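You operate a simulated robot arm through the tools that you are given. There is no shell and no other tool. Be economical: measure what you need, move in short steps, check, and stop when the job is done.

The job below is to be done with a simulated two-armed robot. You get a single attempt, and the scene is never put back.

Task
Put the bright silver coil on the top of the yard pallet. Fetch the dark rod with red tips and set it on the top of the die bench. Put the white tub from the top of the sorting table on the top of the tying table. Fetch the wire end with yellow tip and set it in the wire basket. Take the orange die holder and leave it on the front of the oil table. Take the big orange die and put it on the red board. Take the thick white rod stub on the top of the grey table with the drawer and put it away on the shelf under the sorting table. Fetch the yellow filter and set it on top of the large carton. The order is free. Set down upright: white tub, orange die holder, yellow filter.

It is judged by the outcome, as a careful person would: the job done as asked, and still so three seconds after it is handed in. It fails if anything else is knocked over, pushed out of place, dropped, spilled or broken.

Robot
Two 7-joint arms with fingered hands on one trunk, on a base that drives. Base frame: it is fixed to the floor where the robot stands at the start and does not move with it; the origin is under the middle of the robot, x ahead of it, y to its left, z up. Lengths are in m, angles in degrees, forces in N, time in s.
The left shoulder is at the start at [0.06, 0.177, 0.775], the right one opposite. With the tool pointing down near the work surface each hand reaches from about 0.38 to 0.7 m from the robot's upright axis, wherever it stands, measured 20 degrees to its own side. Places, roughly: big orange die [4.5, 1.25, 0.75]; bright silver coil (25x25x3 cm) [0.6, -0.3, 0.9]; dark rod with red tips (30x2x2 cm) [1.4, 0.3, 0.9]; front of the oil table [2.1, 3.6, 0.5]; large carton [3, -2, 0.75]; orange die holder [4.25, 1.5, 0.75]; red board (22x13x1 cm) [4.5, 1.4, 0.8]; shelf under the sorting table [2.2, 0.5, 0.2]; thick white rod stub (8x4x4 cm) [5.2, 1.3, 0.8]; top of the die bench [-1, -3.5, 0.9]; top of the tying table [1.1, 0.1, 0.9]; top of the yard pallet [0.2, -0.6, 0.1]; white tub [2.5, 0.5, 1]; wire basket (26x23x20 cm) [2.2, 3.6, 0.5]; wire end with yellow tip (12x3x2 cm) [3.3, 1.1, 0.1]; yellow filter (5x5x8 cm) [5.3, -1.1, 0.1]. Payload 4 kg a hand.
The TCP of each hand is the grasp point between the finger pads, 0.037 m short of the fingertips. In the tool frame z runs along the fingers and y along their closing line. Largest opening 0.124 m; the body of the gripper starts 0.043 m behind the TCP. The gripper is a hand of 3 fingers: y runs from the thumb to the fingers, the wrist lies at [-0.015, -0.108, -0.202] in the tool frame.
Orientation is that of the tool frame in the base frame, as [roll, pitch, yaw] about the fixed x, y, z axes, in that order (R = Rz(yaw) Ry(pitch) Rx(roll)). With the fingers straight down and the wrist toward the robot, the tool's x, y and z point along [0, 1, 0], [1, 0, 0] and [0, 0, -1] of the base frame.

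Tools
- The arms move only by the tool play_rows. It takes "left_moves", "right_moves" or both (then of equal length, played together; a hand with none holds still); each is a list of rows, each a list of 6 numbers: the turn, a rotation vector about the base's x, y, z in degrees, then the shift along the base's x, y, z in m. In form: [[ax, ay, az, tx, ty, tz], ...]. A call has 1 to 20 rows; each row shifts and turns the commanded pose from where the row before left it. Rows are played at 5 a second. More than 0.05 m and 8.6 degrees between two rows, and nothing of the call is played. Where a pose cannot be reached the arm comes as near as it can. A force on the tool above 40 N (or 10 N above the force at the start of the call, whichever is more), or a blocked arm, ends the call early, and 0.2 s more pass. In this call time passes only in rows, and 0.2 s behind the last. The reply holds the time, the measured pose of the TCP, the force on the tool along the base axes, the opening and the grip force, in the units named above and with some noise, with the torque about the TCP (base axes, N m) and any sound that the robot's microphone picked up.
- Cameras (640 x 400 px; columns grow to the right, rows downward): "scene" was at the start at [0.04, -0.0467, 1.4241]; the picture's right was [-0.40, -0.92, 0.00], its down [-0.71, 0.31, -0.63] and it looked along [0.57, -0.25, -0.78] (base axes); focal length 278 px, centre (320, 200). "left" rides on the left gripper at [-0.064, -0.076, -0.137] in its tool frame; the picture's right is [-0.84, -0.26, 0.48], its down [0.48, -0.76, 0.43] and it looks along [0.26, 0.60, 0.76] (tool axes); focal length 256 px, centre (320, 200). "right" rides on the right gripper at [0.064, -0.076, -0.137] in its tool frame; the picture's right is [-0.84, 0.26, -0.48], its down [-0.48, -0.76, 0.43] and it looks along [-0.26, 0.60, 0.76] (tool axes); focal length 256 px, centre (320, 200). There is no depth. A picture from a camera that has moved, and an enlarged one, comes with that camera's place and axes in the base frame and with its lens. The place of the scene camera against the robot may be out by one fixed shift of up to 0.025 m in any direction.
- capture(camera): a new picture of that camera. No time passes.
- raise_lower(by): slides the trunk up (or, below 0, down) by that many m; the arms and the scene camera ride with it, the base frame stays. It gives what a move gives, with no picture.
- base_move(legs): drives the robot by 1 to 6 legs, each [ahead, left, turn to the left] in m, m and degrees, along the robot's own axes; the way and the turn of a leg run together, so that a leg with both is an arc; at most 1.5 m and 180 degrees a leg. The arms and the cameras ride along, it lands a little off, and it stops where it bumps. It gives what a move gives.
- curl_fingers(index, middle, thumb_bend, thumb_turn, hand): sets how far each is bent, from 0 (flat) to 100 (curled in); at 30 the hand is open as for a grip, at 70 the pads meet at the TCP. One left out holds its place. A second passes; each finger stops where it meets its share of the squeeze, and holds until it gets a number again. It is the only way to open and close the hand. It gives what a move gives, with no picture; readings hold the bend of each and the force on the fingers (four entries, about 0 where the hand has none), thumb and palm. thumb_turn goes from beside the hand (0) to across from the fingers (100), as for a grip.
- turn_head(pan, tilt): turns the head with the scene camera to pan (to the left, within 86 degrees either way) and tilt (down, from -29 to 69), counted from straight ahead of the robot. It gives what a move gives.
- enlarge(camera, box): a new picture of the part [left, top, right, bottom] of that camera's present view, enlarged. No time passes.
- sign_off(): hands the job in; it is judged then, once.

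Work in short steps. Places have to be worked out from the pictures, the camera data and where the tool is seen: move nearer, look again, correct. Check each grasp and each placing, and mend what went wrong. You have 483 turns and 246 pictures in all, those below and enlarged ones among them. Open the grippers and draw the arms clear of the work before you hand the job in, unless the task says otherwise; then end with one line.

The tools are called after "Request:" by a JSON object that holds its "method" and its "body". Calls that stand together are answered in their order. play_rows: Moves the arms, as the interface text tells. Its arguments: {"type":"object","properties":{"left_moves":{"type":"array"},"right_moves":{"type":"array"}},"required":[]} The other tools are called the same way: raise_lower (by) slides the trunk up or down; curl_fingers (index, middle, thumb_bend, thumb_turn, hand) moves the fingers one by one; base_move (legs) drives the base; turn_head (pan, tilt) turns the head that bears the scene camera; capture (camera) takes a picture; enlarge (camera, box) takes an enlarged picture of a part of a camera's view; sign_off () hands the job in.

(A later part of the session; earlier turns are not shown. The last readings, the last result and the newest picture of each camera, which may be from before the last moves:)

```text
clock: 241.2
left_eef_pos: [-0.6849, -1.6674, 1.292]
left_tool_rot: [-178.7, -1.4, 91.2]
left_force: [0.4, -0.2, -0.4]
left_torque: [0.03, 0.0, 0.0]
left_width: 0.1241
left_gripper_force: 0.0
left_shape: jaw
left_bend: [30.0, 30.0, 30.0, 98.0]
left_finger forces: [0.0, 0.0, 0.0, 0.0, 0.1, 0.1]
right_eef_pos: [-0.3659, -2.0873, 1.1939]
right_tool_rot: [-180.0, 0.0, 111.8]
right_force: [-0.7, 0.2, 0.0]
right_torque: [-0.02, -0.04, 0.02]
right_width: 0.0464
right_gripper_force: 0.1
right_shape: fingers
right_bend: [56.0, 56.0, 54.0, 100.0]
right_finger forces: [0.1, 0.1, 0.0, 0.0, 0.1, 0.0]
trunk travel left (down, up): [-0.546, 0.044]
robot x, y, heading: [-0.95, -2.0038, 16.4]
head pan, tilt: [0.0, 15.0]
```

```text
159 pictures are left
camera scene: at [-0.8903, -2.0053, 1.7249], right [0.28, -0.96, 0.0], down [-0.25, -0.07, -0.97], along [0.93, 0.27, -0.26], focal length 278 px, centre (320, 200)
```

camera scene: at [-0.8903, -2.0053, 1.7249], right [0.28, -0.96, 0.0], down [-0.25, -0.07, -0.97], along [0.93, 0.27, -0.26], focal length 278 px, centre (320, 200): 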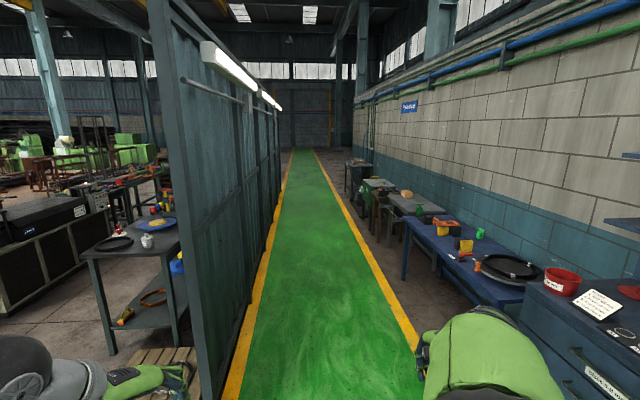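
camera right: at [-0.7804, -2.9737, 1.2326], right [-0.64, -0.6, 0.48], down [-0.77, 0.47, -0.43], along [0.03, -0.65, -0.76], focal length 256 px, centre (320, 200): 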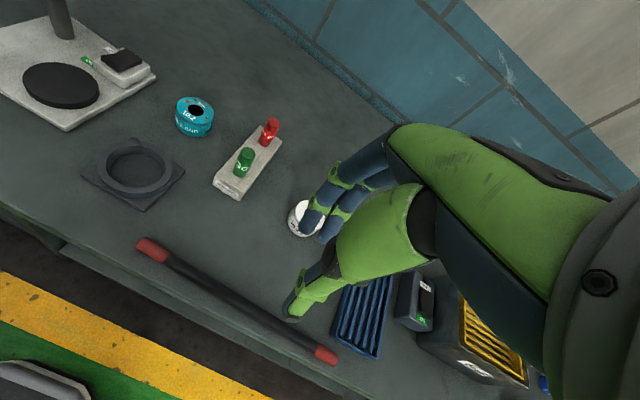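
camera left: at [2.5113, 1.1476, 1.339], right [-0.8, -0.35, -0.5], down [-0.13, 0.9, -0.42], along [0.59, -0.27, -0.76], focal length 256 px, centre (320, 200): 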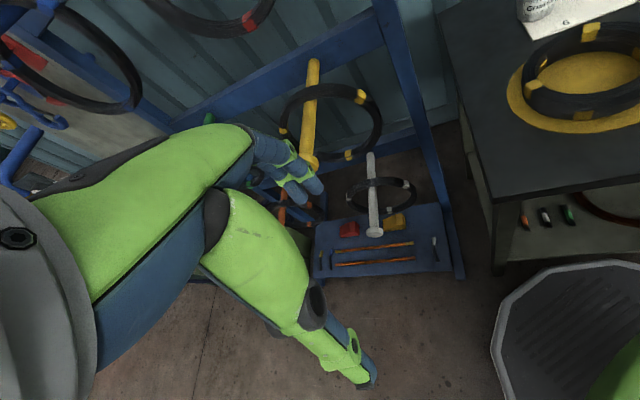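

The corridor behind the wall is visible. Enlarge the region where the carton and filter should be.

Request:
{"method": "enlarge", "body": {"camera": "scene", "box": [320, 130, 480, 250]}}

```text
3.33 times, centred on (400, 190) of scene
camera zoom: at [-0.8903, -2.0053, 1.7249], right [0.28, -0.96, 0.0], down [-0.25, -0.07, -0.97], along [0.93, 0.27, -0.26], focal length 926 px, centre (53, 233)
```

zoom: 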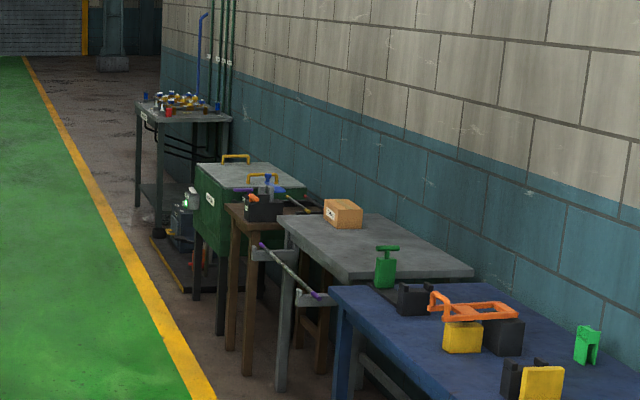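

The carton is on the grey table (~(2.9, -2.1)). I'll first go down the corridor toward the filter: shift right from the wall, align to 20°, and drive.

Request:
{"method": "base_move", "body": {"legs": [[0, -0.3, 3.5], [1.5, 0, 0], [1.5, 0, 0], [1.5, 0, 0], [0.7, 0, 0]]}}

Request:
{"method": "turn_head", "body": {"pan": -30, "tilt": 35}}

Request:
{"method": "capture", "body": {"camera": "scene"}}

```text
clock: 267.8
left_eef_pos: [4.2514, -0.096, 1.2915]
left_tool_rot: [-178.7, -1.3, 95.9]
left_force: [-0.5, -0.3, 0.4]
left_torque: [0.05, 0.02, 0.0]
left_width: 0.124
left_gripper_force: 0.0
left_shape: jaw
left_bend: [30.0, 30.0, 30.0, 98.0]
left_finger forces: [0.1, 0.1, 0.0, 0.0, 0.0, 0.0]
right_eef_pos: [4.6034, -0.4874, 1.1946]
right_tool_rot: [-179.9, 0.0, 116.3]
right_force: [0.4, 1.0, -0.8]
right_torque: [-0.04, 0.02, 0.02]
right_width: 0.0463
right_gripper_force: 0.0
right_shape: fingers
right_bend: [56.0, 56.0, 54.0, 100.0]
right_finger forces: [0.0, 0.0, 0.1, 0.1, 0.0, 0.1]
trunk travel left (down, up): [-0.546, 0.044]
robot x, y, heading: [4.0121, -0.461, 21.3]
head pan, tilt: [0.0, 15.0]
```

```text
clock: 268.7
left_eef_pos: [4.2507, -0.0965, 1.2925]
left_tool_rot: [-178.8, -1.3, 95.9]
left_force: [0.7, 0.5, 0.2]
left_torque: [0.03, -0.04, 0.02]
left_width: 0.1238
left_gripper_force: 0.1
left_shape: jaw
left_bend: [30.0, 30.0, 30.0, 98.0]
left_finger forces: [0.1, 0.0, 0.0, 0.0, 0.0, 0.1]
right_eef_pos: [4.6039, -0.4889, 1.1949]
right_tool_rot: [-179.9, 0.1, 116.5]
right_force: [-0.4, 0.6, 0.4]
right_torque: [-0.02, 0.01, 0.0]
right_width: 0.0463
right_gripper_force: 0.1
right_shape: fingers
right_bend: [56.0, 56.0, 54.0, 100.0]
right_finger forces: [0.0, 0.1, 0.0, 0.0, 0.0, 0.0]
trunk travel left (down, up): [-0.546, 0.044]
robot x, y, heading: [4.0138, -0.4574, 21.4]
head pan, tilt: [-30.0, 35.0]
```

```text
157 pictures are left
camera scene: at [4.0721, -0.4966, 1.6931], right [-0.15, -0.99, 0.0], down [-0.57, 0.09, -0.82], along [0.81, -0.13, -0.57], focal length 278 px, centre (320, 200)
```

scene: 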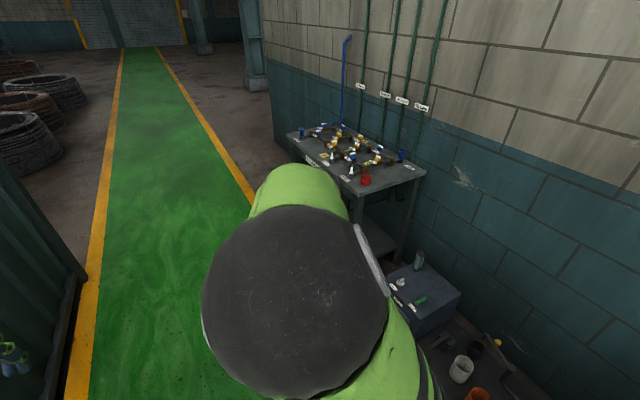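

The elbow hides the view; look further right.

Request:
{"method": "turn_head", "body": {"pan": -65, "tilt": 35}}

Request:
{"method": "capture", "body": {"camera": "scene"}}

```text
clock: 269.7
left_eef_pos: [4.2509, -0.0958, 1.2919]
left_tool_rot: [-178.7, -1.3, 95.9]
left_force: [-0.5, -0.5, -0.4]
left_torque: [0.02, 0.01, -0.02]
left_width: 0.1238
left_gripper_force: 0.1
left_shape: jaw
left_bend: [30.0, 30.0, 30.0, 98.0]
left_finger forces: [0.1, 0.0, 0.0, 0.0, 0.1, 0.1]
right_eef_pos: [4.603, -0.4878, 1.195]
right_tool_rot: [-179.9, 0.1, 116.4]
right_force: [-0.8, 0.7, 0.3]
right_torque: [0.03, -0.03, 0.01]
right_width: 0.0464
right_gripper_force: 0.0
right_shape: fingers
right_bend: [56.0, 56.0, 54.0, 100.0]
right_finger forces: [0.0, 0.1, 0.1, 0.0, 0.0, 0.0]
trunk travel left (down, up): [-0.546, 0.044]
robot x, y, heading: [4.0132, -0.4529, 21.2]
head pan, tilt: [-65.0, 35.0]
```

```text
156 pictures are left
camera scene: at [4.0487, -0.544, 1.693], right [-0.69, -0.72, 0.0], down [-0.41, 0.4, -0.82], along [0.59, -0.57, -0.57], focal length 278 px, centre (320, 200)
```

scene: 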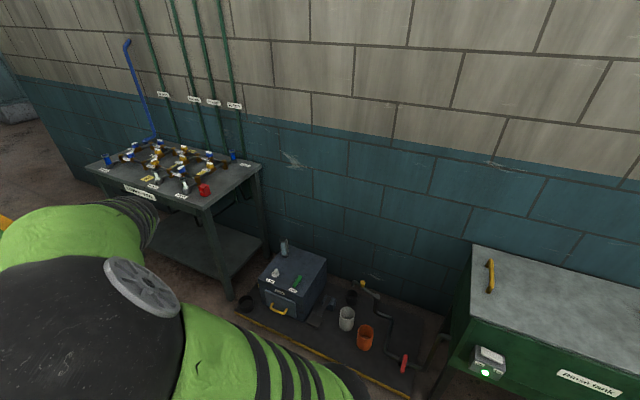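

Enlarge the tray area.

Request:
{"method": "enlarge", "body": {"camera": "scene", "box": [200, 220, 440, 400]}}

Request:
{"method": "enlarge", "body": {"camera": "scene", "box": [80, 130, 280, 280]}}

```text
2.22 times, centred on (320, 310) of scene
camera zoom: at [4.0487, -0.544, 1.693], right [-0.69, -0.72, 0.0], down [-0.41, 0.4, -0.82], along [0.59, -0.57, -0.57], focal length 618 px, centre (320, -44)
```

zoom: 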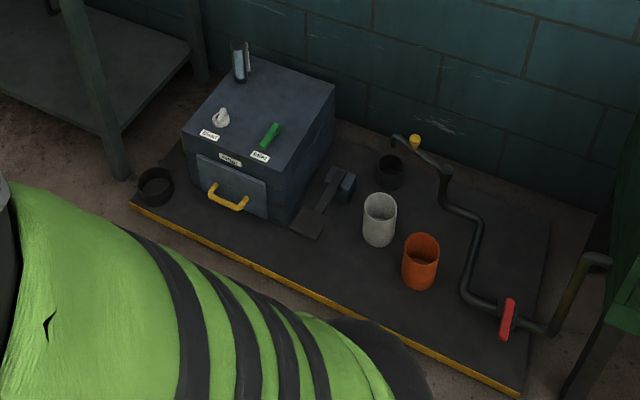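

```text
2.67 times, centred on (180, 205) of scene
camera zoom: at [4.0487, -0.544, 1.693], right [-0.69, -0.72, 0.0], down [-0.41, 0.4, -0.82], along [0.59, -0.57, -0.57], focal length 741 px, centre (693, 187)
```

zoom: 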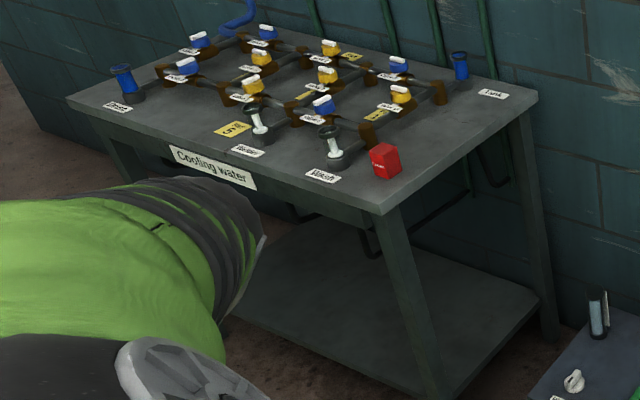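

The yellow filter may be hidden behind the box. Move 1 m further and face the tray to see it from another side.

Request:
{"method": "base_move", "body": {"legs": [[1.0, 0, 0], [0, 0, -90]]}}

Request:
{"method": "turn_head", "body": {"pan": 10, "tilt": 50}}

Request:
{"method": "capture", "body": {"camera": "scene"}}

```text
clock: 278.8
left_eef_pos: [5.3071, -0.3399, 1.2919]
left_tool_rot: [-178.7, -1.5, 5.1]
left_force: [-0.3, 0.2, -0.1]
left_torque: [0.02, 0.01, 0.03]
left_width: 0.124
left_gripper_force: 0.0
left_shape: jaw
left_bend: [30.0, 30.0, 30.0, 98.0]
left_finger forces: [0.0, 0.0, 0.0, 0.1, 0.0, 0.1]
right_eef_pos: [4.9098, -0.684, 1.195]
right_tool_rot: [-179.9, 0.0, 25.8]
right_force: [-0.5, 0.2, 0.1]
right_torque: [0.03, 0.01, -0.01]
right_width: 0.0464
right_gripper_force: 0.0
right_shape: fingers
right_bend: [56.0, 56.0, 54.0, 100.0]
right_finger forces: [0.0, 0.0, 0.2, 0.0, 0.0, 0.1]
trunk travel left (down, up): [-0.546, 0.044]
robot x, y, heading: [4.9506, -0.0945, -69.5]
head pan, tilt: [-65.0, 35.0]
```

```text
clock: 280.3
left_eef_pos: [5.3075, -0.3384, 1.2908]
left_tool_rot: [-178.6, -1.4, 5.0]
left_force: [0.3, 0.2, 0.6]
left_torque: [-0.05, 0.0, 0.04]
left_width: 0.124
left_gripper_force: 0.0
left_shape: jaw
left_bend: [30.0, 30.0, 30.0, 98.0]
left_finger forces: [0.0, 0.1, 0.0, 0.0, 0.0, 0.1]
right_eef_pos: [4.9105, -0.6859, 1.1951]
right_tool_rot: [-179.9, 0.0, 25.7]
right_force: [-0.1, 0.3, -0.6]
right_torque: [-0.01, 0.0, -0.03]
right_width: 0.0464
right_gripper_force: 0.0
right_shape: fingers
right_bend: [56.0, 56.0, 54.0, 100.0]
right_finger forces: [0.1, 0.0, 0.0, 0.0, 0.0, 0.0]
trunk travel left (down, up): [-0.546, 0.044]
robot x, y, heading: [4.9495, -0.0933, -69.5]
head pan, tilt: [10.0, 50.0]
```

```text
153 pictures are left
camera scene: at [4.9791, -0.1497, 1.6713], right [-0.86, -0.51, 0.0], down [-0.39, 0.66, -0.64], along [0.32, -0.55, -0.77], focal length 278 px, centre (320, 200)
```

scene: 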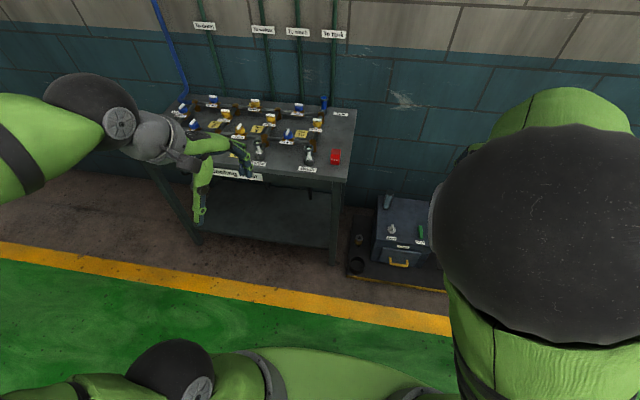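

There's a small yellowish item left of the box. Enlarge.

Request:
{"method": "enlarge", "body": {"camera": "scene", "box": [320, 190, 448, 300]}}

```text
3.64 times, centred on (384, 245) of scene
camera zoom: at [4.9791, -0.1497, 1.6713], right [-0.86, -0.51, 0.0], down [-0.39, 0.66, -0.64], along [0.32, -0.55, -0.77], focal length 1011 px, centre (87, 36)
```

zoom: 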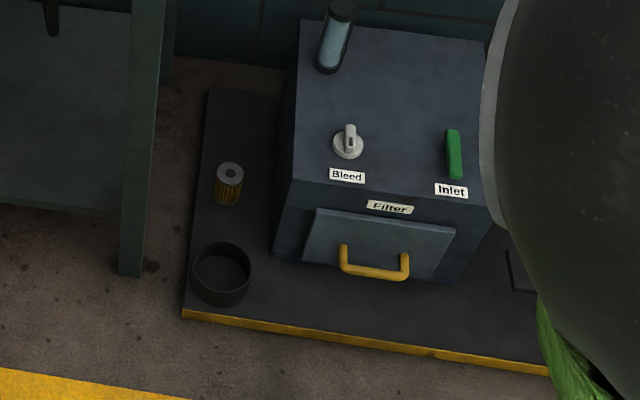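

Found: the yellow filter stands at about (5.24, -1.11), between the box and the table leg. I retract the left hand a bit, and move the base so the right hand is over it.

Request:
{"method": "play_rows", "body": {"left_moves": [[0, 0, 0, -0.014, 0.037, 0], [0, 0, 0, -0.014, 0.037, 0], [0, 0, 0, -0.014, 0.037, 0], [0, 0, 0, -0.014, 0.037, 0]]}}

Request:
{"method": "base_move", "body": {"legs": [[0.42, 0.13, 0]]}}

Request:
{"method": "capture", "body": {"camera": "right"}}

Request:
{"method": "capture", "body": {"camera": "scene"}}

```text
clock: 281.3
left_eef_pos: [5.2506, -0.1892, 1.2921]
left_tool_rot: [-178.8, -1.5, 5.1]
left_force: [0.4, 0.4, 0.7]
left_torque: [-0.02, 0.03, -0.01]
left_width: 0.1239
left_gripper_force: 0.1
left_shape: jaw
left_bend: [30.0, 30.0, 30.0, 98.0]
left_finger forces: [0.0, 0.0, 0.1, 0.0, 0.0, 0.0]
right_eef_pos: [4.9095, -0.6849, 1.1954]
right_tool_rot: [-179.9, 0.0, 25.6]
right_force: [-0.5, -0.2, 0.2]
right_torque: [-0.03, -0.01, -0.03]
right_width: 0.0463
right_gripper_force: 0.0
right_shape: fingers
right_bend: [56.0, 56.0, 54.0, 100.0]
right_finger forces: [0.1, 0.0, 0.1, 0.0, 0.0, 0.0]
trunk travel left (down, up): [-0.546, 0.044]
robot x, y, heading: [4.951, -0.0968, -69.7]
head pan, tilt: [10.0, 50.0]
```

```text
clock: 283.9
left_eef_pos: [5.5204, -0.5346, 1.2921]
left_tool_rot: [-178.7, -1.3, 5.4]
left_force: [-0.4, 0.3, 0.6]
left_torque: [0.05, 0.03, 0.01]
left_width: 0.1239
left_gripper_force: 0.1
left_shape: jaw
left_bend: [30.0, 30.0, 30.0, 98.0]
left_finger forces: [0.1, 0.0, 0.0, 0.0, 0.0, 0.1]
right_eef_pos: [5.1804, -1.0307, 1.1948]
right_tool_rot: [-179.8, 0.0, 25.7]
right_force: [1.0, -0.5, 0.6]
right_torque: [0.03, 0.04, 0.01]
right_width: 0.0467
right_gripper_force: 0.0
right_shape: fingers
right_bend: [56.0, 56.0, 54.0, 100.0]
right_finger forces: [0.0, 0.0, 0.1, 0.1, 0.1, 0.1]
trunk travel left (down, up): [-0.546, 0.044]
robot x, y, heading: [5.218, -0.4414, -69.5]
head pan, tilt: [10.0, 50.0]
```

```text
151 pictures are left
camera right: at [5.2041, -0.9352, 1.3317], right [-0.64, -0.6, 0.48], down [-0.77, 0.47, -0.43], along [0.03, -0.65, -0.76], focal length 256 px, centre (320, 200)
```

right: 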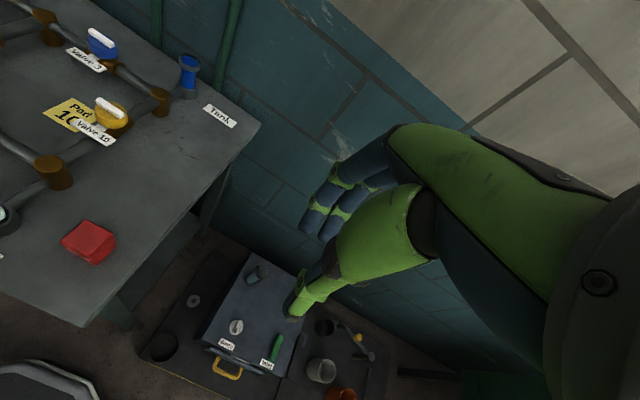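

```text
150 pictures are left
camera scene: at [5.248, -0.4953, 1.6712], right [-0.86, -0.51, 0.0], down [-0.39, 0.66, -0.64], along [0.33, -0.55, -0.77], focal length 278 px, centre (320, 200)
```

scene: 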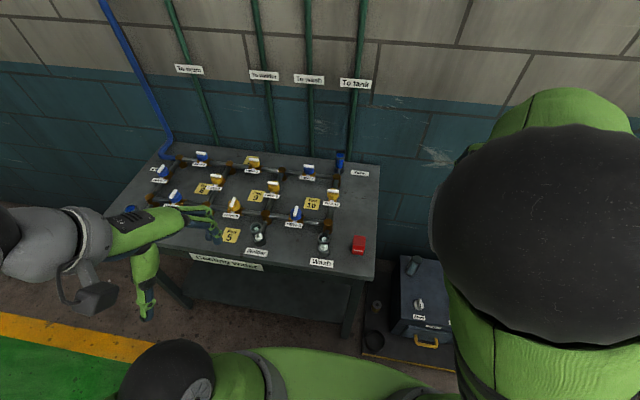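

Filter confirmed at (5.25, -1.112). Move the right hand above it and lower the trunk.

Request:
{"method": "play_rows", "body": {"right_moves": [[0, 0, 0, 0.035, -0.04, 0], [0, 0, 0, 0.033, -0.038, 0]]}}

Request:
{"method": "raise_lower", "body": {"by": -0.4}}

Request:
{"method": "capture", "body": {"camera": "right"}}

Request:
{"method": "capture", "body": {"camera": "scene"}}

```text
refused: row 1 steps farther than a row can; nothing moved
```

```text
clock: 287.8
left_eef_pos: [5.5192, -0.5338, 0.8927]
left_tool_rot: [-178.9, -1.3, 5.3]
left_force: [0.0, -0.2, 0.6]
left_torque: [0.0, -0.01, -0.01]
left_width: 0.1237
left_gripper_force: 0.0
left_shape: jaw
left_bend: [30.0, 30.0, 30.0, 98.0]
left_finger forces: [0.1, 0.0, 0.0, 0.0, 0.1, 0.0]
right_eef_pos: [5.18, -1.0302, 0.7945]
right_tool_rot: [-179.9, 0.0, 25.8]
right_force: [-0.3, -0.2, -0.1]
right_torque: [0.0, -0.01, -0.02]
right_width: 0.0463
right_gripper_force: 0.2
right_shape: fingers
right_bend: [56.0, 56.0, 54.0, 100.0]
right_finger forces: [0.0, 0.0, 0.0, 0.1, 0.0, 0.0]
trunk travel left (down, up): [-0.146, 0.444]
robot x, y, heading: [5.2172, -0.4419, -69.3]
head pan, tilt: [10.0, 50.0]
```

```text
149 pictures are left
camera right: at [5.2036, -0.9346, 0.932], right [-0.64, -0.6, 0.48], down [-0.77, 0.47, -0.43], along [0.03, -0.65, -0.76], focal length 256 px, centre (320, 200)
```

right: 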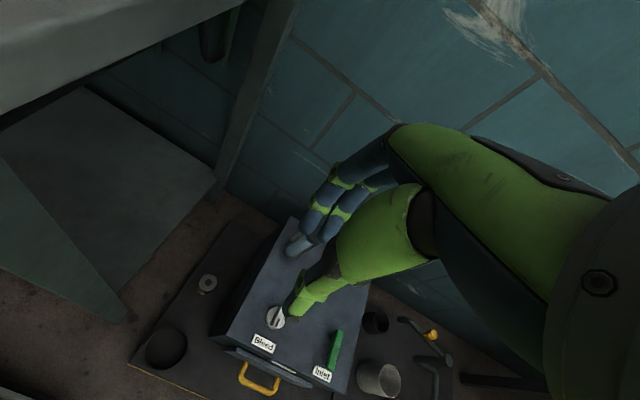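

```text
148 pictures are left
camera scene: at [5.2473, -0.4945, 1.2713], right [-0.86, -0.51, 0.0], down [-0.39, 0.66, -0.64], along [0.33, -0.55, -0.77], focal length 278 px, centre (320, 200)
```

scene: 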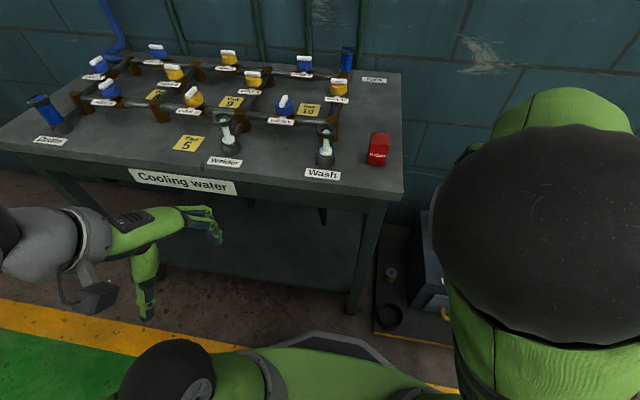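

Consistent: (5.248, -1.110). Move the hand over it while descending.

Request:
{"method": "play_rows", "body": {"right_moves": [[0, 0, 0, 0.0136, -0.016, -0.038], [0, 0, 0, 0.0136, -0.016, -0.038], [0, 0, 0, 0.0136, -0.016, -0.038], [0, 0, 0, 0.0136, -0.016, -0.038], [0, 0, 0, 0.0136, -0.016, -0.038]]}}

Request:
{"method": "raise_lower", "body": {"by": -0.14}}

Request:
{"method": "capture", "body": {"camera": "right"}}

```text
clock: 288.9
left_eef_pos: [5.5204, -0.5345, 0.8914]
left_tool_rot: [-178.8, -1.4, 5.3]
left_force: [0.0, 1.0, 0.0]
left_torque: [-0.02, -0.02, -0.04]
left_width: 0.1237
left_gripper_force: 0.1
left_shape: jaw
left_bend: [30.0, 30.0, 30.0, 98.0]
left_finger forces: [0.1, 0.0, 0.1, 0.0, 0.1, 0.1]
right_eef_pos: [5.2488, -1.1095, 0.6048]
right_tool_rot: [-179.8, 0.0, 25.8]
right_force: [0.3, -0.4, -0.6]
right_torque: [-0.03, 0.02, 0.04]
right_width: 0.0463
right_gripper_force: 0.1
right_shape: fingers
right_bend: [56.0, 56.0, 54.0, 100.0]
right_finger forces: [0.0, 0.1, 0.0, 0.0, 0.0, 0.0]
trunk travel left (down, up): [-0.146, 0.444]
robot x, y, heading: [5.2157, -0.4391, -69.3]
head pan, tilt: [10.0, 50.0]
```

```text
clock: 290.6
left_eef_pos: [5.5205, -0.5339, 0.7538]
left_tool_rot: [-178.8, -1.4, 5.2]
left_force: [-0.2, 0.0, -0.3]
left_torque: [-0.01, -0.03, -0.03]
left_width: 0.1237
left_gripper_force: 0.0
left_shape: jaw
left_bend: [30.0, 30.0, 30.0, 98.0]
left_finger forces: [0.0, 0.1, 0.0, 0.0, 0.0, 0.1]
right_eef_pos: [5.2478, -1.1091, 0.4649]
right_tool_rot: [-179.9, 0.0, 25.8]
right_force: [0.4, -0.1, -0.5]
right_torque: [0.0, 0.0, 0.02]
right_width: 0.0465
right_gripper_force: 0.1
right_shape: fingers
right_bend: [56.0, 56.0, 54.0, 100.0]
right_finger forces: [0.0, 0.1, 0.0, 0.0, 0.0, 0.0]
trunk travel left (down, up): [-0.006, 0.584]
robot x, y, heading: [5.2175, -0.4442, -69.6]
head pan, tilt: [10.0, 50.0]
```

```text
147 pictures are left
camera right: at [5.272, -1.0138, 0.6014], right [-0.64, -0.6, 0.48], down [-0.77, 0.47, -0.43], along [0.03, -0.65, -0.76], focal length 256 px, centre (320, 200)
```

right: 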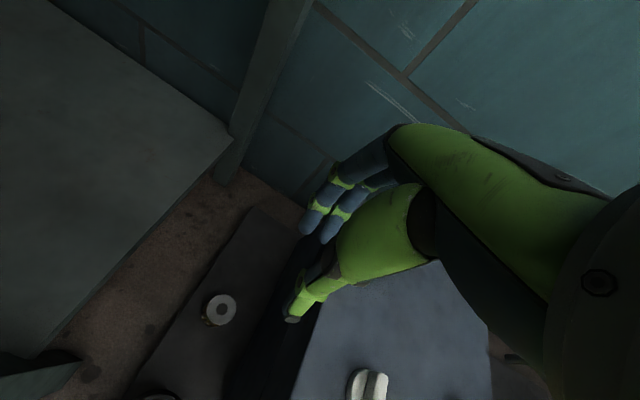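

Still aligned. Open to ~8 cm and descend with the arm.

Request:
{"method": "curl_fingers", "body": {"hand": "right", "index": 44, "middle": 44, "thumb_bend": 44}}

Request:
{"method": "play_rows", "body": {"right_moves": [[0, 0, 0, 0, 0, -0.045], [0, 0, 0, 0, 0, -0.045], [0, 0, 0, 0, 0, -0.045], [0, 0, 0, 0, 0, -0.045], [0, 0, 0, 0, 0, -0.045]]}}

Request:
{"method": "capture", "body": {"camera": "right"}}

```text
clock: 291.6
left_eef_pos: [5.5196, -0.534, 0.752]
left_tool_rot: [-178.9, -1.4, 5.2]
left_force: [-0.2, -0.1, -0.8]
left_torque: [-0.02, -0.03, 0.03]
left_width: 0.124
left_gripper_force: 0.0
left_shape: jaw
left_bend: [30.0, 30.0, 30.0, 98.0]
left_finger forces: [0.1, 0.0, 0.1, 0.0, 0.0, 0.0]
right_eef_pos: [5.2481, -1.1103, 0.4639]
right_tool_rot: [-179.8, 0.0, 25.7]
right_force: [-1.5, 0.0, -0.4]
right_torque: [0.06, 0.03, 0.0]
right_width: 0.0806
right_gripper_force: 0.0
right_shape: fingers
right_bend: [44.0, 44.0, 44.0, 99.0]
right_finger forces: [0.0, 0.0, 0.0, 0.1, 0.0, 0.1]
trunk travel left (down, up): [-0.006, 0.584]
robot x, y, heading: [5.2216, -0.4378, -69.3]
head pan, tilt: [10.0, 50.0]
```

```text
clock: 293.0
left_eef_pos: [5.5073, -0.5423, 0.7532]
left_tool_rot: [-179.0, -1.6, 3.7]
left_force: [-0.3, 0.0, -0.2]
left_torque: [0.01, -0.02, -0.01]
left_width: 0.1241
left_gripper_force: 0.1
left_shape: jaw
left_bend: [30.0, 30.0, 30.0, 98.0]
left_finger forces: [0.0, 0.0, 0.0, 0.0, 0.0, 0.0]
right_eef_pos: [5.2493, -1.0656, 0.3011]
right_tool_rot: [179.4, 0.0, 23.3]
right_force: [0.3, 0.6, -0.8]
right_torque: [-0.01, -0.01, 0.02]
right_width: 0.0808
right_gripper_force: 0.0
right_shape: fingers
right_bend: [44.0, 44.0, 44.0, 99.0]
right_finger forces: [0.0, 0.0, 0.0, 0.1, 0.0, 0.0]
right hand out of reach, approached as far as the arm can: row 3, 4, 5
trunk travel left (down, up): [-0.006, 0.584]
robot x, y, heading: [5.212, -0.4409, -70.9]
head pan, tilt: [10.0, 50.0]
stopped in row 5 (right hand): the arm was blocked; the commanded pose is now the measured one
```

```text
146 pictures are left
camera right: at [5.277, -0.9688, 0.437], right [-0.67, -0.56, 0.49], down [-0.74, 0.5, -0.44], along [0.01, -0.66, -0.75], focal length 256 px, centre (320, 200)
```

right: 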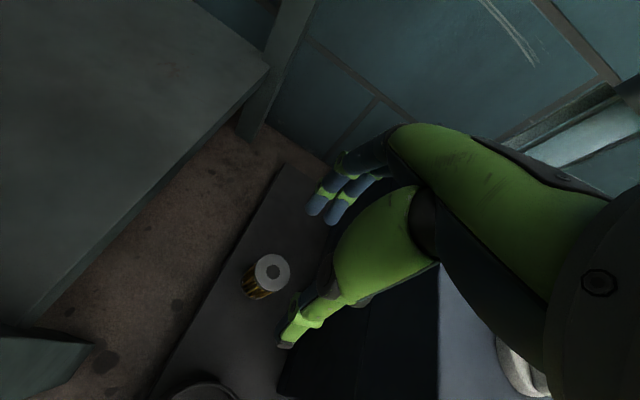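

The arm got blocked. Look at the scene before retrying.

Request:
{"method": "turn_head", "body": {"pan": -15, "tilt": 60}}

Request:
{"method": "capture", "body": {"camera": "scene"}}

Request:
{"method": "capture", "body": {"camera": "left"}}

```text
clock: 293.9
left_eef_pos: [5.5069, -0.5421, 0.7539]
left_tool_rot: [-179.1, -1.6, 4.0]
left_force: [-0.2, -0.2, -0.7]
left_torque: [0.0, 0.05, 0.0]
left_width: 0.1241
left_gripper_force: 0.1
left_shape: jaw
left_bend: [30.0, 30.0, 30.0, 98.0]
left_finger forces: [0.0, 0.1, 0.0, 0.1, 0.1, 0.0]
right_eef_pos: [5.2489, -1.0638, 0.2999]
right_tool_rot: [179.6, 0.0, 23.3]
right_force: [0.3, 0.4, 0.9]
right_torque: [0.02, 0.0, 0.02]
right_width: 0.0805
right_gripper_force: 0.0
right_shape: fingers
right_bend: [44.0, 44.0, 44.0, 99.0]
right_finger forces: [0.0, 0.1, 0.0, 0.1, 0.0, 0.0]
trunk travel left (down, up): [-0.006, 0.584]
robot x, y, heading: [5.2099, -0.443, -70.9]
head pan, tilt: [-15.0, 60.0]
```

```text
145 pictures are left
camera scene: at [5.2024, -0.4927, 1.1189], right [-1.0, -0.07, 0.0], down [-0.06, 0.86, -0.51], along [0.04, -0.5, -0.86], focal length 278 px, centre (320, 200)
```

scene: 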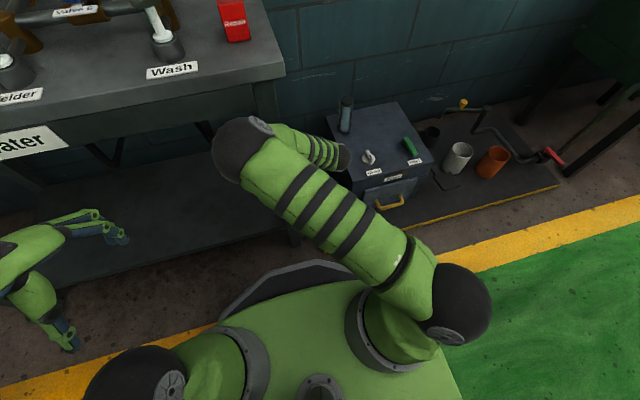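

```text
144 pictures are left
camera left: at [5.4352, -0.472, 0.89], right [-0.84, 0.21, -0.5], down [0.44, 0.8, -0.41], along [0.32, -0.56, -0.76], focal length 256 px, centre (320, 200)
```

left: 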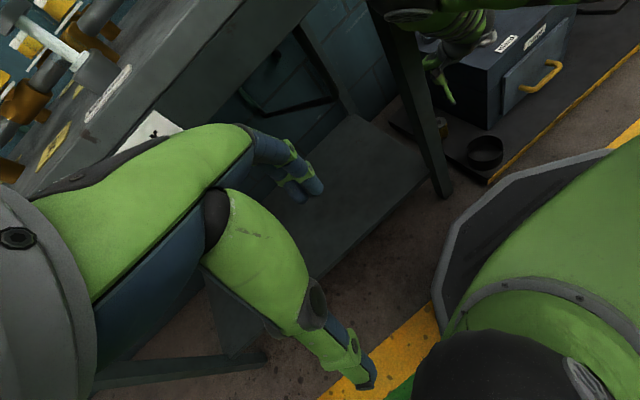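

The elbow swung left against the table corner. I back the base straight off, then raise the trunk so the arm can reach down nearly straight instead.

Request:
{"method": "base_move", "body": {"legs": [[-0.2, 0, 0]]}}

Request:
{"method": "play_rows", "body": {"right_moves": [[0, 0, 0, 0, 0, 0.045], [0, 0, 0, 0, 0, 0.045], [0, 0, 0, 0, 0, 0.045], [0, 0, 0, 0, 0, 0.045]]}}

Request:
{"method": "raise_lower", "body": {"by": 0.18}}

Request:
{"method": "capture", "body": {"camera": "scene"}}

```text
clock: 295.5
left_eef_pos: [5.4452, -0.3551, 0.7524]
left_tool_rot: [-178.7, -1.4, 4.0]
left_force: [0.4, -0.8, -0.1]
left_torque: [0.01, 0.03, 0.03]
left_width: 0.1239
left_gripper_force: 0.2
left_shape: jaw
left_bend: [30.0, 30.0, 30.0, 98.0]
left_finger forces: [0.0, 0.0, 0.1, 0.1, 0.1, 0.1]
right_eef_pos: [5.1869, -0.8771, 0.2972]
right_tool_rot: [179.7, 0.0, 23.5]
right_force: [-0.3, 1.1, 0.3]
right_torque: [-0.04, -0.01, -0.01]
right_width: 0.0807
right_gripper_force: 0.1
right_shape: fingers
right_bend: [44.0, 44.0, 44.0, 99.0]
right_finger forces: [0.1, 0.1, 0.0, 0.1, 0.0, 0.0]
trunk travel left (down, up): [-0.006, 0.584]
robot x, y, heading: [5.1433, -0.2565, -70.8]
head pan, tilt: [-15.0, 60.0]
```

```text
clock: 296.5
left_eef_pos: [5.4448, -0.3555, 0.7527]
left_tool_rot: [-178.7, -1.4, 4.0]
left_force: [-0.2, -0.6, -0.6]
left_torque: [-0.02, 0.0, 0.04]
left_width: 0.1241
left_gripper_force: 0.1
left_shape: jaw
left_bend: [30.0, 30.0, 30.0, 98.0]
left_finger forces: [0.1, 0.0, 0.0, 0.0, 0.1, 0.0]
right_eef_pos: [5.1862, -0.8766, 0.4783]
right_tool_rot: [179.8, 0.2, 23.8]
right_force: [-0.4, -0.4, -0.2]
right_torque: [-0.02, -0.03, -0.01]
right_width: 0.081
right_gripper_force: 0.0
right_shape: fingers
right_bend: [44.0, 44.0, 44.0, 99.0]
right_finger forces: [0.0, 0.1, 0.0, 0.1, 0.1, 0.0]
trunk travel left (down, up): [-0.006, 0.584]
robot x, y, heading: [5.1409, -0.2561, -70.7]
head pan, tilt: [-15.0, 60.0]
```

```text
clock: 298.5
left_eef_pos: [5.4459, -0.355, 0.933]
left_tool_rot: [-178.8, -1.4, 4.0]
left_force: [-1.2, 0.6, -0.3]
left_torque: [-0.02, 0.01, -0.01]
left_width: 0.1239
left_gripper_force: 0.1
left_shape: jaw
left_bend: [30.0, 30.0, 30.0, 98.0]
left_finger forces: [0.0, 0.1, 0.1, 0.0, 0.1, 0.0]
right_eef_pos: [5.1849, -0.8776, 0.6574]
right_tool_rot: [179.9, 0.0, 23.6]
right_force: [0.6, -0.1, 0.4]
right_torque: [0.0, -0.01, -0.01]
right_width: 0.0806
right_gripper_force: 0.0
right_shape: fingers
right_bend: [44.0, 44.0, 44.0, 99.0]
right_finger forces: [0.0, 0.1, 0.0, 0.0, 0.0, 0.0]
trunk travel left (down, up): [-0.186, 0.404]
robot x, y, heading: [5.1446, -0.2566, -70.9]
head pan, tilt: [-15.0, 60.0]
```

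```text
143 pictures are left
camera scene: at [5.1413, -0.3087, 1.2986], right [-1.0, -0.07, 0.0], down [-0.06, 0.86, -0.5], along [0.04, -0.5, -0.87], focal length 278 px, centre (320, 200)
```

scene: 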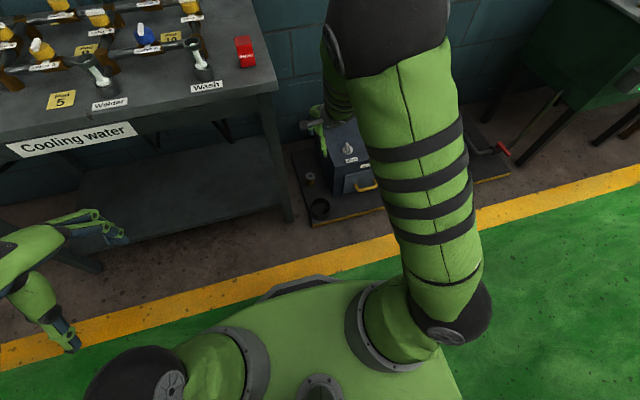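

Elbow is now straight ahead and up. Lower the hand here (over free floor in front of the tray) and see how the elbow behaves.

Request:
{"method": "play_rows", "body": {"right_moves": [[0, 0, 0, 0, 0, -0.045], [0, 0, 0, 0, 0, -0.045], [0, 0, 0, 0, 0, -0.045], [0, 0, 0, 0, 0, -0.045], [0, 0, 0, 0, 0, -0.045], [0, 0, 0, 0, 0, -0.045], [0, 0, 0, 0, 0, -0.045], [0, 0, 0, 0, 0, -0.045]]}}

Request:
{"method": "capture", "body": {"camera": "scene"}}

```text
clock: 300.3
left_eef_pos: [5.4453, -0.3555, 0.9328]
left_tool_rot: [-178.8, -1.4, 4.0]
left_force: [0.2, 0.7, 0.2]
left_torque: [0.01, 0.01, 0.01]
left_width: 0.1237
left_gripper_force: 0.1
left_shape: jaw
left_bend: [30.0, 30.0, 30.0, 98.0]
left_finger forces: [0.0, 0.1, 0.0, 0.0, 0.1, 0.0]
right_eef_pos: [5.2313, -0.8095, 0.4146]
right_tool_rot: [179.8, 0.2, 23.5]
right_force: [-0.3, 0.1, -0.5]
right_torque: [0.0, 0.02, 0.02]
right_width: 0.0809
right_gripper_force: 0.0
right_shape: fingers
right_bend: [44.0, 44.0, 44.0, 99.0]
right_finger forces: [0.0, 0.0, 0.0, 0.0, 0.0, 0.0]
right hand out of reach, approached as far as the arm can: row 5, 6, 7, 8
trunk travel left (down, up): [-0.186, 0.404]
robot x, y, heading: [5.1468, -0.2513, -71.0]
head pan, tilt: [-15.0, 60.0]
```

```text
142 pictures are left
camera scene: at [5.1413, -0.3087, 1.2987], right [-1.0, -0.07, 0.0], down [-0.06, 0.86, -0.5], along [0.04, -0.5, -0.87], focal length 278 px, centre (320, 200)
```

scene: 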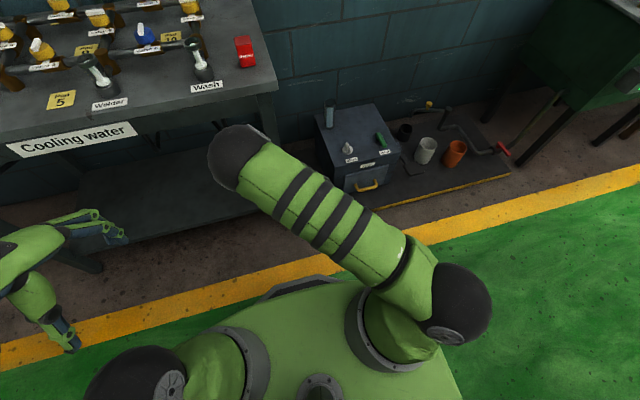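

Low reach with the tool down needs the elbow on the outside. I'll repeat the right → down → forward loop here in the open corridor with a higher trunk.

Request:
{"method": "raise_lower", "body": {"by": 0.214}}

Request:
{"method": "play_rows", "body": {"right_moves": [[0, 0, 0, -0.0281, 0.0141, 0.035], [0, 0, 0, -0.0281, 0.0141, 0.035], [0, 0, 0, -0.0281, 0.0141, 0.035], [0, 0, 0, -0.0281, 0.0141, 0.035], [0, 0, 0, -0.0281, 0.0141, 0.035], [0, 0, 0, -0.0281, 0.0141, 0.035], [0, 0, 0, -0.0281, 0.0141, 0.035], [0, 0, 0, -0.0281, 0.0141, 0.035], [0, 0, 0, -0.0281, 0.0141, 0.035], [0, 0, 0, -0.0281, 0.0141, 0.035]]}}

Request:
{"method": "play_rows", "body": {"right_moves": [[0, 0, -8, -0.0404, 0.0099, 0.01], [0, 0, -8, -0.0404, 0.0099, 0.01], [0, 0, -8, -0.0404, 0.0099, 0.01], [0, 0, -8, -0.0404, 0.0099, 0.01], [0, 0, -8, -0.0404, 0.0099, 0.01], [0, 0, -8, -0.0404, 0.0099, 0.01], [0, 0, -8, -0.0404, 0.0099, 0.01], [0, 0, -8, -0.0404, 0.0099, 0.01]]}}

Request:
{"method": "turn_head", "body": {"pan": -40, "tilt": 50}}

Request:
{"method": "capture", "body": {"camera": "scene"}}

```text
clock: 302.6
left_eef_pos: [5.4448, -0.3554, 1.1458]
left_tool_rot: [-178.7, -1.4, 4.0]
left_force: [0.4, -0.7, -0.6]
left_torque: [-0.02, 0.01, 0.0]
left_width: 0.1239
left_gripper_force: 0.0
left_shape: jaw
left_bend: [30.0, 30.0, 30.0, 98.0]
left_finger forces: [0.0, 0.0, 0.0, 0.0, 0.0, 0.1]
right_eef_pos: [5.2308, -0.8099, 0.6295]
right_tool_rot: [179.8, 0.2, 23.7]
right_force: [0.3, 0.3, 0.2]
right_torque: [-0.04, -0.02, 0.01]
right_width: 0.0807
right_gripper_force: 0.0
right_shape: fingers
right_bend: [44.0, 44.0, 44.0, 99.0]
right_finger forces: [0.0, 0.0, 0.0, 0.1, 0.0, 0.0]
trunk travel left (down, up): [-0.4, 0.19]
robot x, y, heading: [5.1428, -0.2569, -70.8]
head pan, tilt: [-15.0, 60.0]
```

```text
clock: 305.0
left_eef_pos: [5.4448, -0.3561, 1.1463]
left_tool_rot: [-178.8, -1.4, 4.0]
left_force: [-0.2, -0.6, -0.5]
left_torque: [0.01, 0.02, -0.01]
left_width: 0.1237
left_gripper_force: 0.0
left_shape: jaw
left_bend: [30.0, 30.0, 30.0, 98.0]
left_finger forces: [0.0, 0.2, 0.0, 0.0, 0.1, 0.0]
right_eef_pos: [4.862, -0.7251, 0.9346]
right_tool_rot: [-168.8, 8.7, 9.2]
right_force: [0.1, 0.0, 0.0]
right_torque: [-0.02, 0.01, -0.03]
right_width: 0.0809
right_gripper_force: 0.0
right_shape: fingers
right_bend: [44.0, 44.0, 44.0, 99.0]
right_finger forces: [0.0, 0.0, 0.0, 0.0, 0.0, 0.1]
right hand out of reach, approached as far as the arm can: row 5, 6, 7, 8, 9
trunk travel left (down, up): [-0.4, 0.19]
robot x, y, heading: [5.1446, -0.2552, -70.8]
head pan, tilt: [-15.0, 60.0]
stopped in row 10 (right hand): the arm was blocked; the commanded pose is now the measured one
```

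```text
clock: 306.8
left_eef_pos: [5.4441, -0.3558, 1.1473]
left_tool_rot: [-178.8, -1.4, 3.9]
left_force: [0.3, -0.3, 0.7]
left_torque: [-0.02, 0.0, 0.01]
left_width: 0.1236
left_gripper_force: 0.0
left_shape: jaw
left_bend: [30.0, 30.0, 30.0, 98.0]
left_finger forces: [0.0, 0.0, 0.0, 0.0, 0.0, 0.0]
right_eef_pos: [4.5374, -0.6455, 1.0153]
right_tool_rot: [-168.8, 8.6, -54.8]
right_force: [-0.1, 0.6, 0.1]
right_torque: [-0.02, -0.02, 0.03]
right_width: 0.0808
right_gripper_force: 0.1
right_shape: fingers
right_bend: [44.0, 44.0, 44.0, 99.0]
right_finger forces: [0.1, 0.0, 0.0, 0.0, 0.0, 0.1]
trunk travel left (down, up): [-0.4, 0.19]
robot x, y, heading: [5.1462, -0.2573, -70.9]
head pan, tilt: [-15.0, 60.0]
```

```text
clock: 307.7
left_eef_pos: [5.4453, -0.3555, 1.1465]
left_tool_rot: [-178.8, -1.3, 4.0]
left_force: [-1.1, 0.0, -0.6]
left_torque: [0.01, -0.02, 0.0]
left_width: 0.124
left_gripper_force: 0.1
left_shape: jaw
left_bend: [30.0, 30.0, 30.0, 98.0]
left_finger forces: [0.0, 0.1, 0.0, 0.1, 0.1, 0.0]
right_eef_pos: [4.538, -0.6458, 1.0164]
right_tool_rot: [-168.8, 8.7, -54.6]
right_force: [0.1, -0.9, 0.0]
right_torque: [0.03, 0.0, 0.04]
right_width: 0.0808
right_gripper_force: 0.0
right_shape: fingers
right_bend: [44.0, 44.0, 44.0, 99.0]
right_finger forces: [0.1, 0.0, 0.0, 0.1, 0.0, 0.1]
trunk travel left (down, up): [-0.4, 0.19]
robot x, y, heading: [5.1429, -0.2542, -70.8]
head pan, tilt: [-40.0, 50.0]
```

```text
141 pictures are left
camera scene: at [5.1093, -0.3142, 1.5252], right [-0.94, 0.35, 0.0], down [0.27, 0.72, -0.64], along [-0.23, -0.6, -0.77], focal length 278 px, centre (320, 200)
```

scene: 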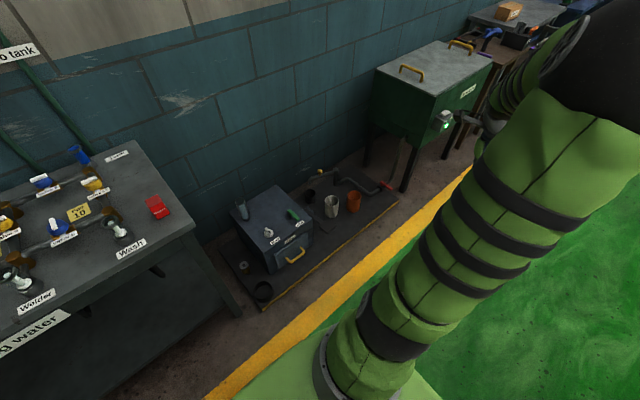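

Good, hand to the right. Now down, in, then forward.

Request:
{"method": "play_rows", "body": {"right_moves": [[0, 0, 0, 0, 0, -0.045], [0, 0, 0, 0, 0, -0.045], [0, 0, 0, 0, 0, -0.045], [0, 0, 0, 0.012, 0.004, -0.043], [0, 0, 0, 0.012, 0.004, -0.043], [0, 0, 0, 0.012, 0.004, -0.043], [0, 0, 0, 0.016, 0.006, -0.043], [0, 0, 0, 0.016, 0.006, -0.043], [0, 0, 0, 0.016, 0.006, -0.043], [0, 0, 0, 0.016, 0.006, -0.043], [0, 0, 0, 0.016, 0.006, -0.043], [0, 0, 0, 0.016, 0.006, -0.043], [0, 0, 0, 0.016, 0.006, -0.043], [0, 0, 0, 0.016, 0.006, -0.043], [0, 0, 0, 0.016, 0.006, -0.043]]}}

Request:
{"method": "play_rows", "body": {"right_moves": [[0, 0, 8, 0.013, -0.0378, 0], [0, 0, 8, 0.013, -0.0378, 0], [0, 0, 8, 0.013, -0.0378, 0], [0, 0, 8, 0.013, -0.0378, 0], [0, 0, 8, 0.013, -0.0378, 0], [0, 0, 8, 0.013, -0.0378, 0], [0, 0, 8, 0.013, -0.0378, 0]]}}

Request:
{"method": "capture", "body": {"camera": "scene"}}

```text
clock: 310.9
left_eef_pos: [5.4468, -0.3579, 1.1464]
left_tool_rot: [-178.7, -1.3, 3.9]
left_force: [0.7, -0.2, -0.2]
left_torque: [0.04, 0.04, 0.0]
left_width: 0.1241
left_gripper_force: 0.2
left_shape: jaw
left_bend: [30.0, 30.0, 30.0, 98.0]
left_finger forces: [0.2, 0.0, 0.1, 0.1, 0.1, 0.0]
right_eef_pos: [4.7092, -0.5863, 0.3783]
right_tool_rot: [-168.8, 9.1, -54.9]
right_force: [1.0, -0.4, -0.2]
right_torque: [0.09, 0.03, 0.02]
right_width: 0.0805
right_gripper_force: 0.0
right_shape: fingers
right_bend: [44.0, 44.0, 44.0, 99.0]
right_finger forces: [0.1, 0.0, 0.0, 0.1, 0.1, 0.0]
right hand out of reach, approached as far as the arm can: row 14
trunk travel left (down, up): [-0.4, 0.19]
robot x, y, heading: [5.1441, -0.2515, -70.7]
head pan, tilt: [-40.0, 50.0]
```

```text
clock: 312.5
left_eef_pos: [5.4449, -0.3556, 1.1462]
left_tool_rot: [-178.8, -1.4, 3.9]
left_force: [0.0, -0.6, 0.5]
left_torque: [-0.01, 0.01, -0.02]
left_width: 0.1238
left_gripper_force: 0.1
left_shape: jaw
left_bend: [30.0, 30.0, 30.0, 98.0]
left_finger forces: [0.2, 0.0, 0.0, 0.1, 0.1, 0.0]
right_eef_pos: [4.7723, -0.862, 0.3937]
right_tool_rot: [-168.8, 8.7, 1.4]
right_force: [0.0, 0.0, -0.2]
right_torque: [-0.02, -0.02, 0.0]
right_width: 0.0806
right_gripper_force: 0.1
right_shape: fingers
right_bend: [44.0, 44.0, 44.0, 99.0]
right_finger forces: [0.0, 0.1, 0.0, 0.0, 0.1, 0.0]
right hand out of reach, approached as far as the arm can: row 1
trunk travel left (down, up): [-0.4, 0.19]
robot x, y, heading: [5.149, -0.2549, -70.9]
head pan, tilt: [-40.0, 50.0]
```

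```text
140 pictures are left
camera scene: at [5.1092, -0.3143, 1.5253], right [-0.94, 0.35, 0.0], down [0.27, 0.72, -0.64], along [-0.23, -0.6, -0.77], focal length 278 px, centre (320, 200)
```

scene: 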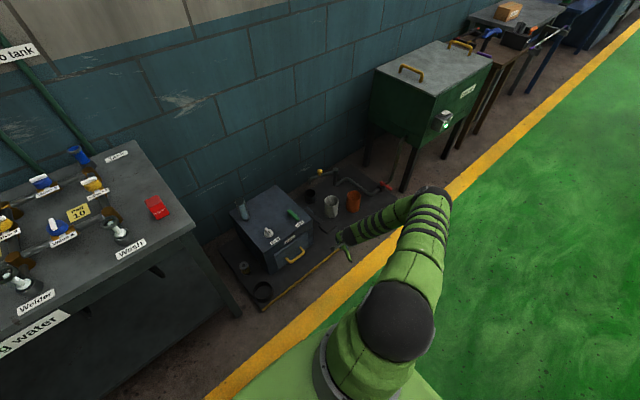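

Elbow is now to the right of the hand. Level the tool and slide the hand left, in front of my right shoulder.

Request:
{"method": "play_rows", "body": {"right_moves": [[-5.6, -4.2, 0, 0.02, 0.007, 0], [-5.6, -4.2, 0, 0.02, 0.007, 0], [0, 0, 6, 0.035, 0.012, 0], [0, 0, 6, 0.035, 0.012, 0], [0, 0, 6, 0.035, 0.012, 0], [0, 0, 0, 0.035, 0.012, 0], [0, 0, 0, 0.035, 0.012, 0], [0, 0, 0, 0.035, 0.012, 0], [0, 0, 0, 0.035, 0.012, 0], [0, 0, 0, 0.035, 0.012, 0]]}}

Request:
{"method": "capture", "body": {"camera": "scene"}}

```text
clock: 314.7
left_eef_pos: [5.4468, -0.3554, 1.1467]
left_tool_rot: [-178.9, -1.4, 3.9]
left_force: [0.4, 0.5, -0.2]
left_torque: [0.02, 0.0, 0.01]
left_width: 0.1241
left_gripper_force: 0.1
left_shape: jaw
left_bend: [30.0, 30.0, 30.0, 98.0]
left_finger forces: [0.1, 0.0, 0.0, 0.0, 0.0, 0.0]
right_eef_pos: [4.9956, -0.8281, 0.4426]
right_tool_rot: [-179.1, -1.0, 19.3]
right_force: [-0.9, -0.3, -0.7]
right_torque: [0.0, 0.02, 0.0]
right_width: 0.0806
right_gripper_force: 0.1
right_shape: fingers
right_bend: [44.0, 44.0, 44.0, 99.0]
right_finger forces: [0.1, 0.1, 0.0, 0.0, 0.0, 0.0]
right hand out of reach, approached as far as the arm can: row 6, 7, 8, 9, 10
trunk travel left (down, up): [-0.4, 0.19]
robot x, y, heading: [5.1442, -0.2544, -70.8]
head pan, tilt: [-40.0, 50.0]
```

```text
139 pictures are left
camera scene: at [5.1094, -0.3143, 1.5253], right [-0.94, 0.35, 0.0], down [0.27, 0.72, -0.64], along [-0.23, -0.6, -0.77], focal length 278 px, centre (320, 200)
```

scene: 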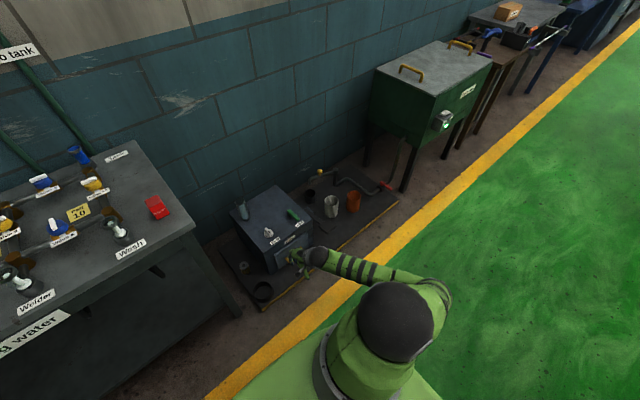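

Excellent: elbow outside with the hand low. Extend forward 8 cm and see if it's reachable.

Request:
{"method": "play_rows", "body": {"right_moves": [[0, 0, 0, 0.013, -0.0378, 0], [0, 0, 0, 0.013, -0.0378, 0]]}}

Request:
{"method": "capture", "body": {"camera": "right"}}

```text
clock: 315.3
left_eef_pos: [5.4453, -0.3565, 1.146]
left_tool_rot: [-178.7, -1.4, 3.9]
left_force: [0.4, -0.4, 0.0]
left_torque: [0.0, 0.03, 0.0]
left_width: 0.1237
left_gripper_force: 0.2
left_shape: jaw
left_bend: [30.0, 30.0, 30.0, 98.0]
left_finger forces: [0.0, 0.1, 0.0, 0.1, 0.0, 0.0]
right_eef_pos: [5.0216, -0.9046, 0.4432]
right_tool_rot: [179.9, 0.4, 18.3]
right_force: [1.0, -0.5, 0.3]
right_torque: [0.02, -0.02, 0.0]
right_width: 0.0807
right_gripper_force: 0.1
right_shape: fingers
right_bend: [44.0, 44.0, 44.0, 99.0]
right_finger forces: [0.0, 0.0, 0.0, 0.0, 0.0, 0.0]
trunk travel left (down, up): [-0.4, 0.19]
robot x, y, heading: [5.1459, -0.2556, -71.0]
head pan, tilt: [-40.0, 50.0]
```

```text
138 pictures are left
camera right: at [5.0579, -0.812, 0.5786], right [-0.71, -0.51, 0.49], down [-0.7, 0.57, -0.43], along [-0.06, -0.65, -0.76], focal length 256 px, centre (320, 200)
```

right: 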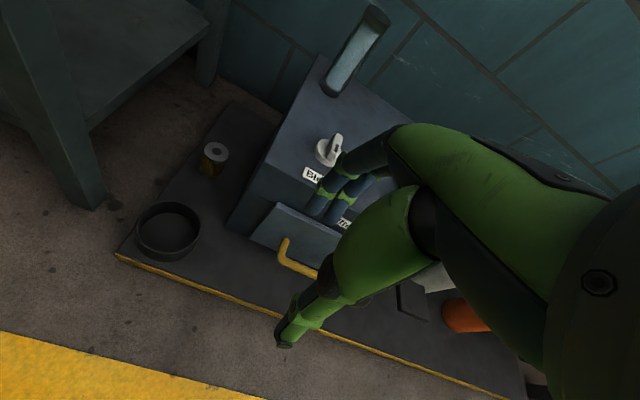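

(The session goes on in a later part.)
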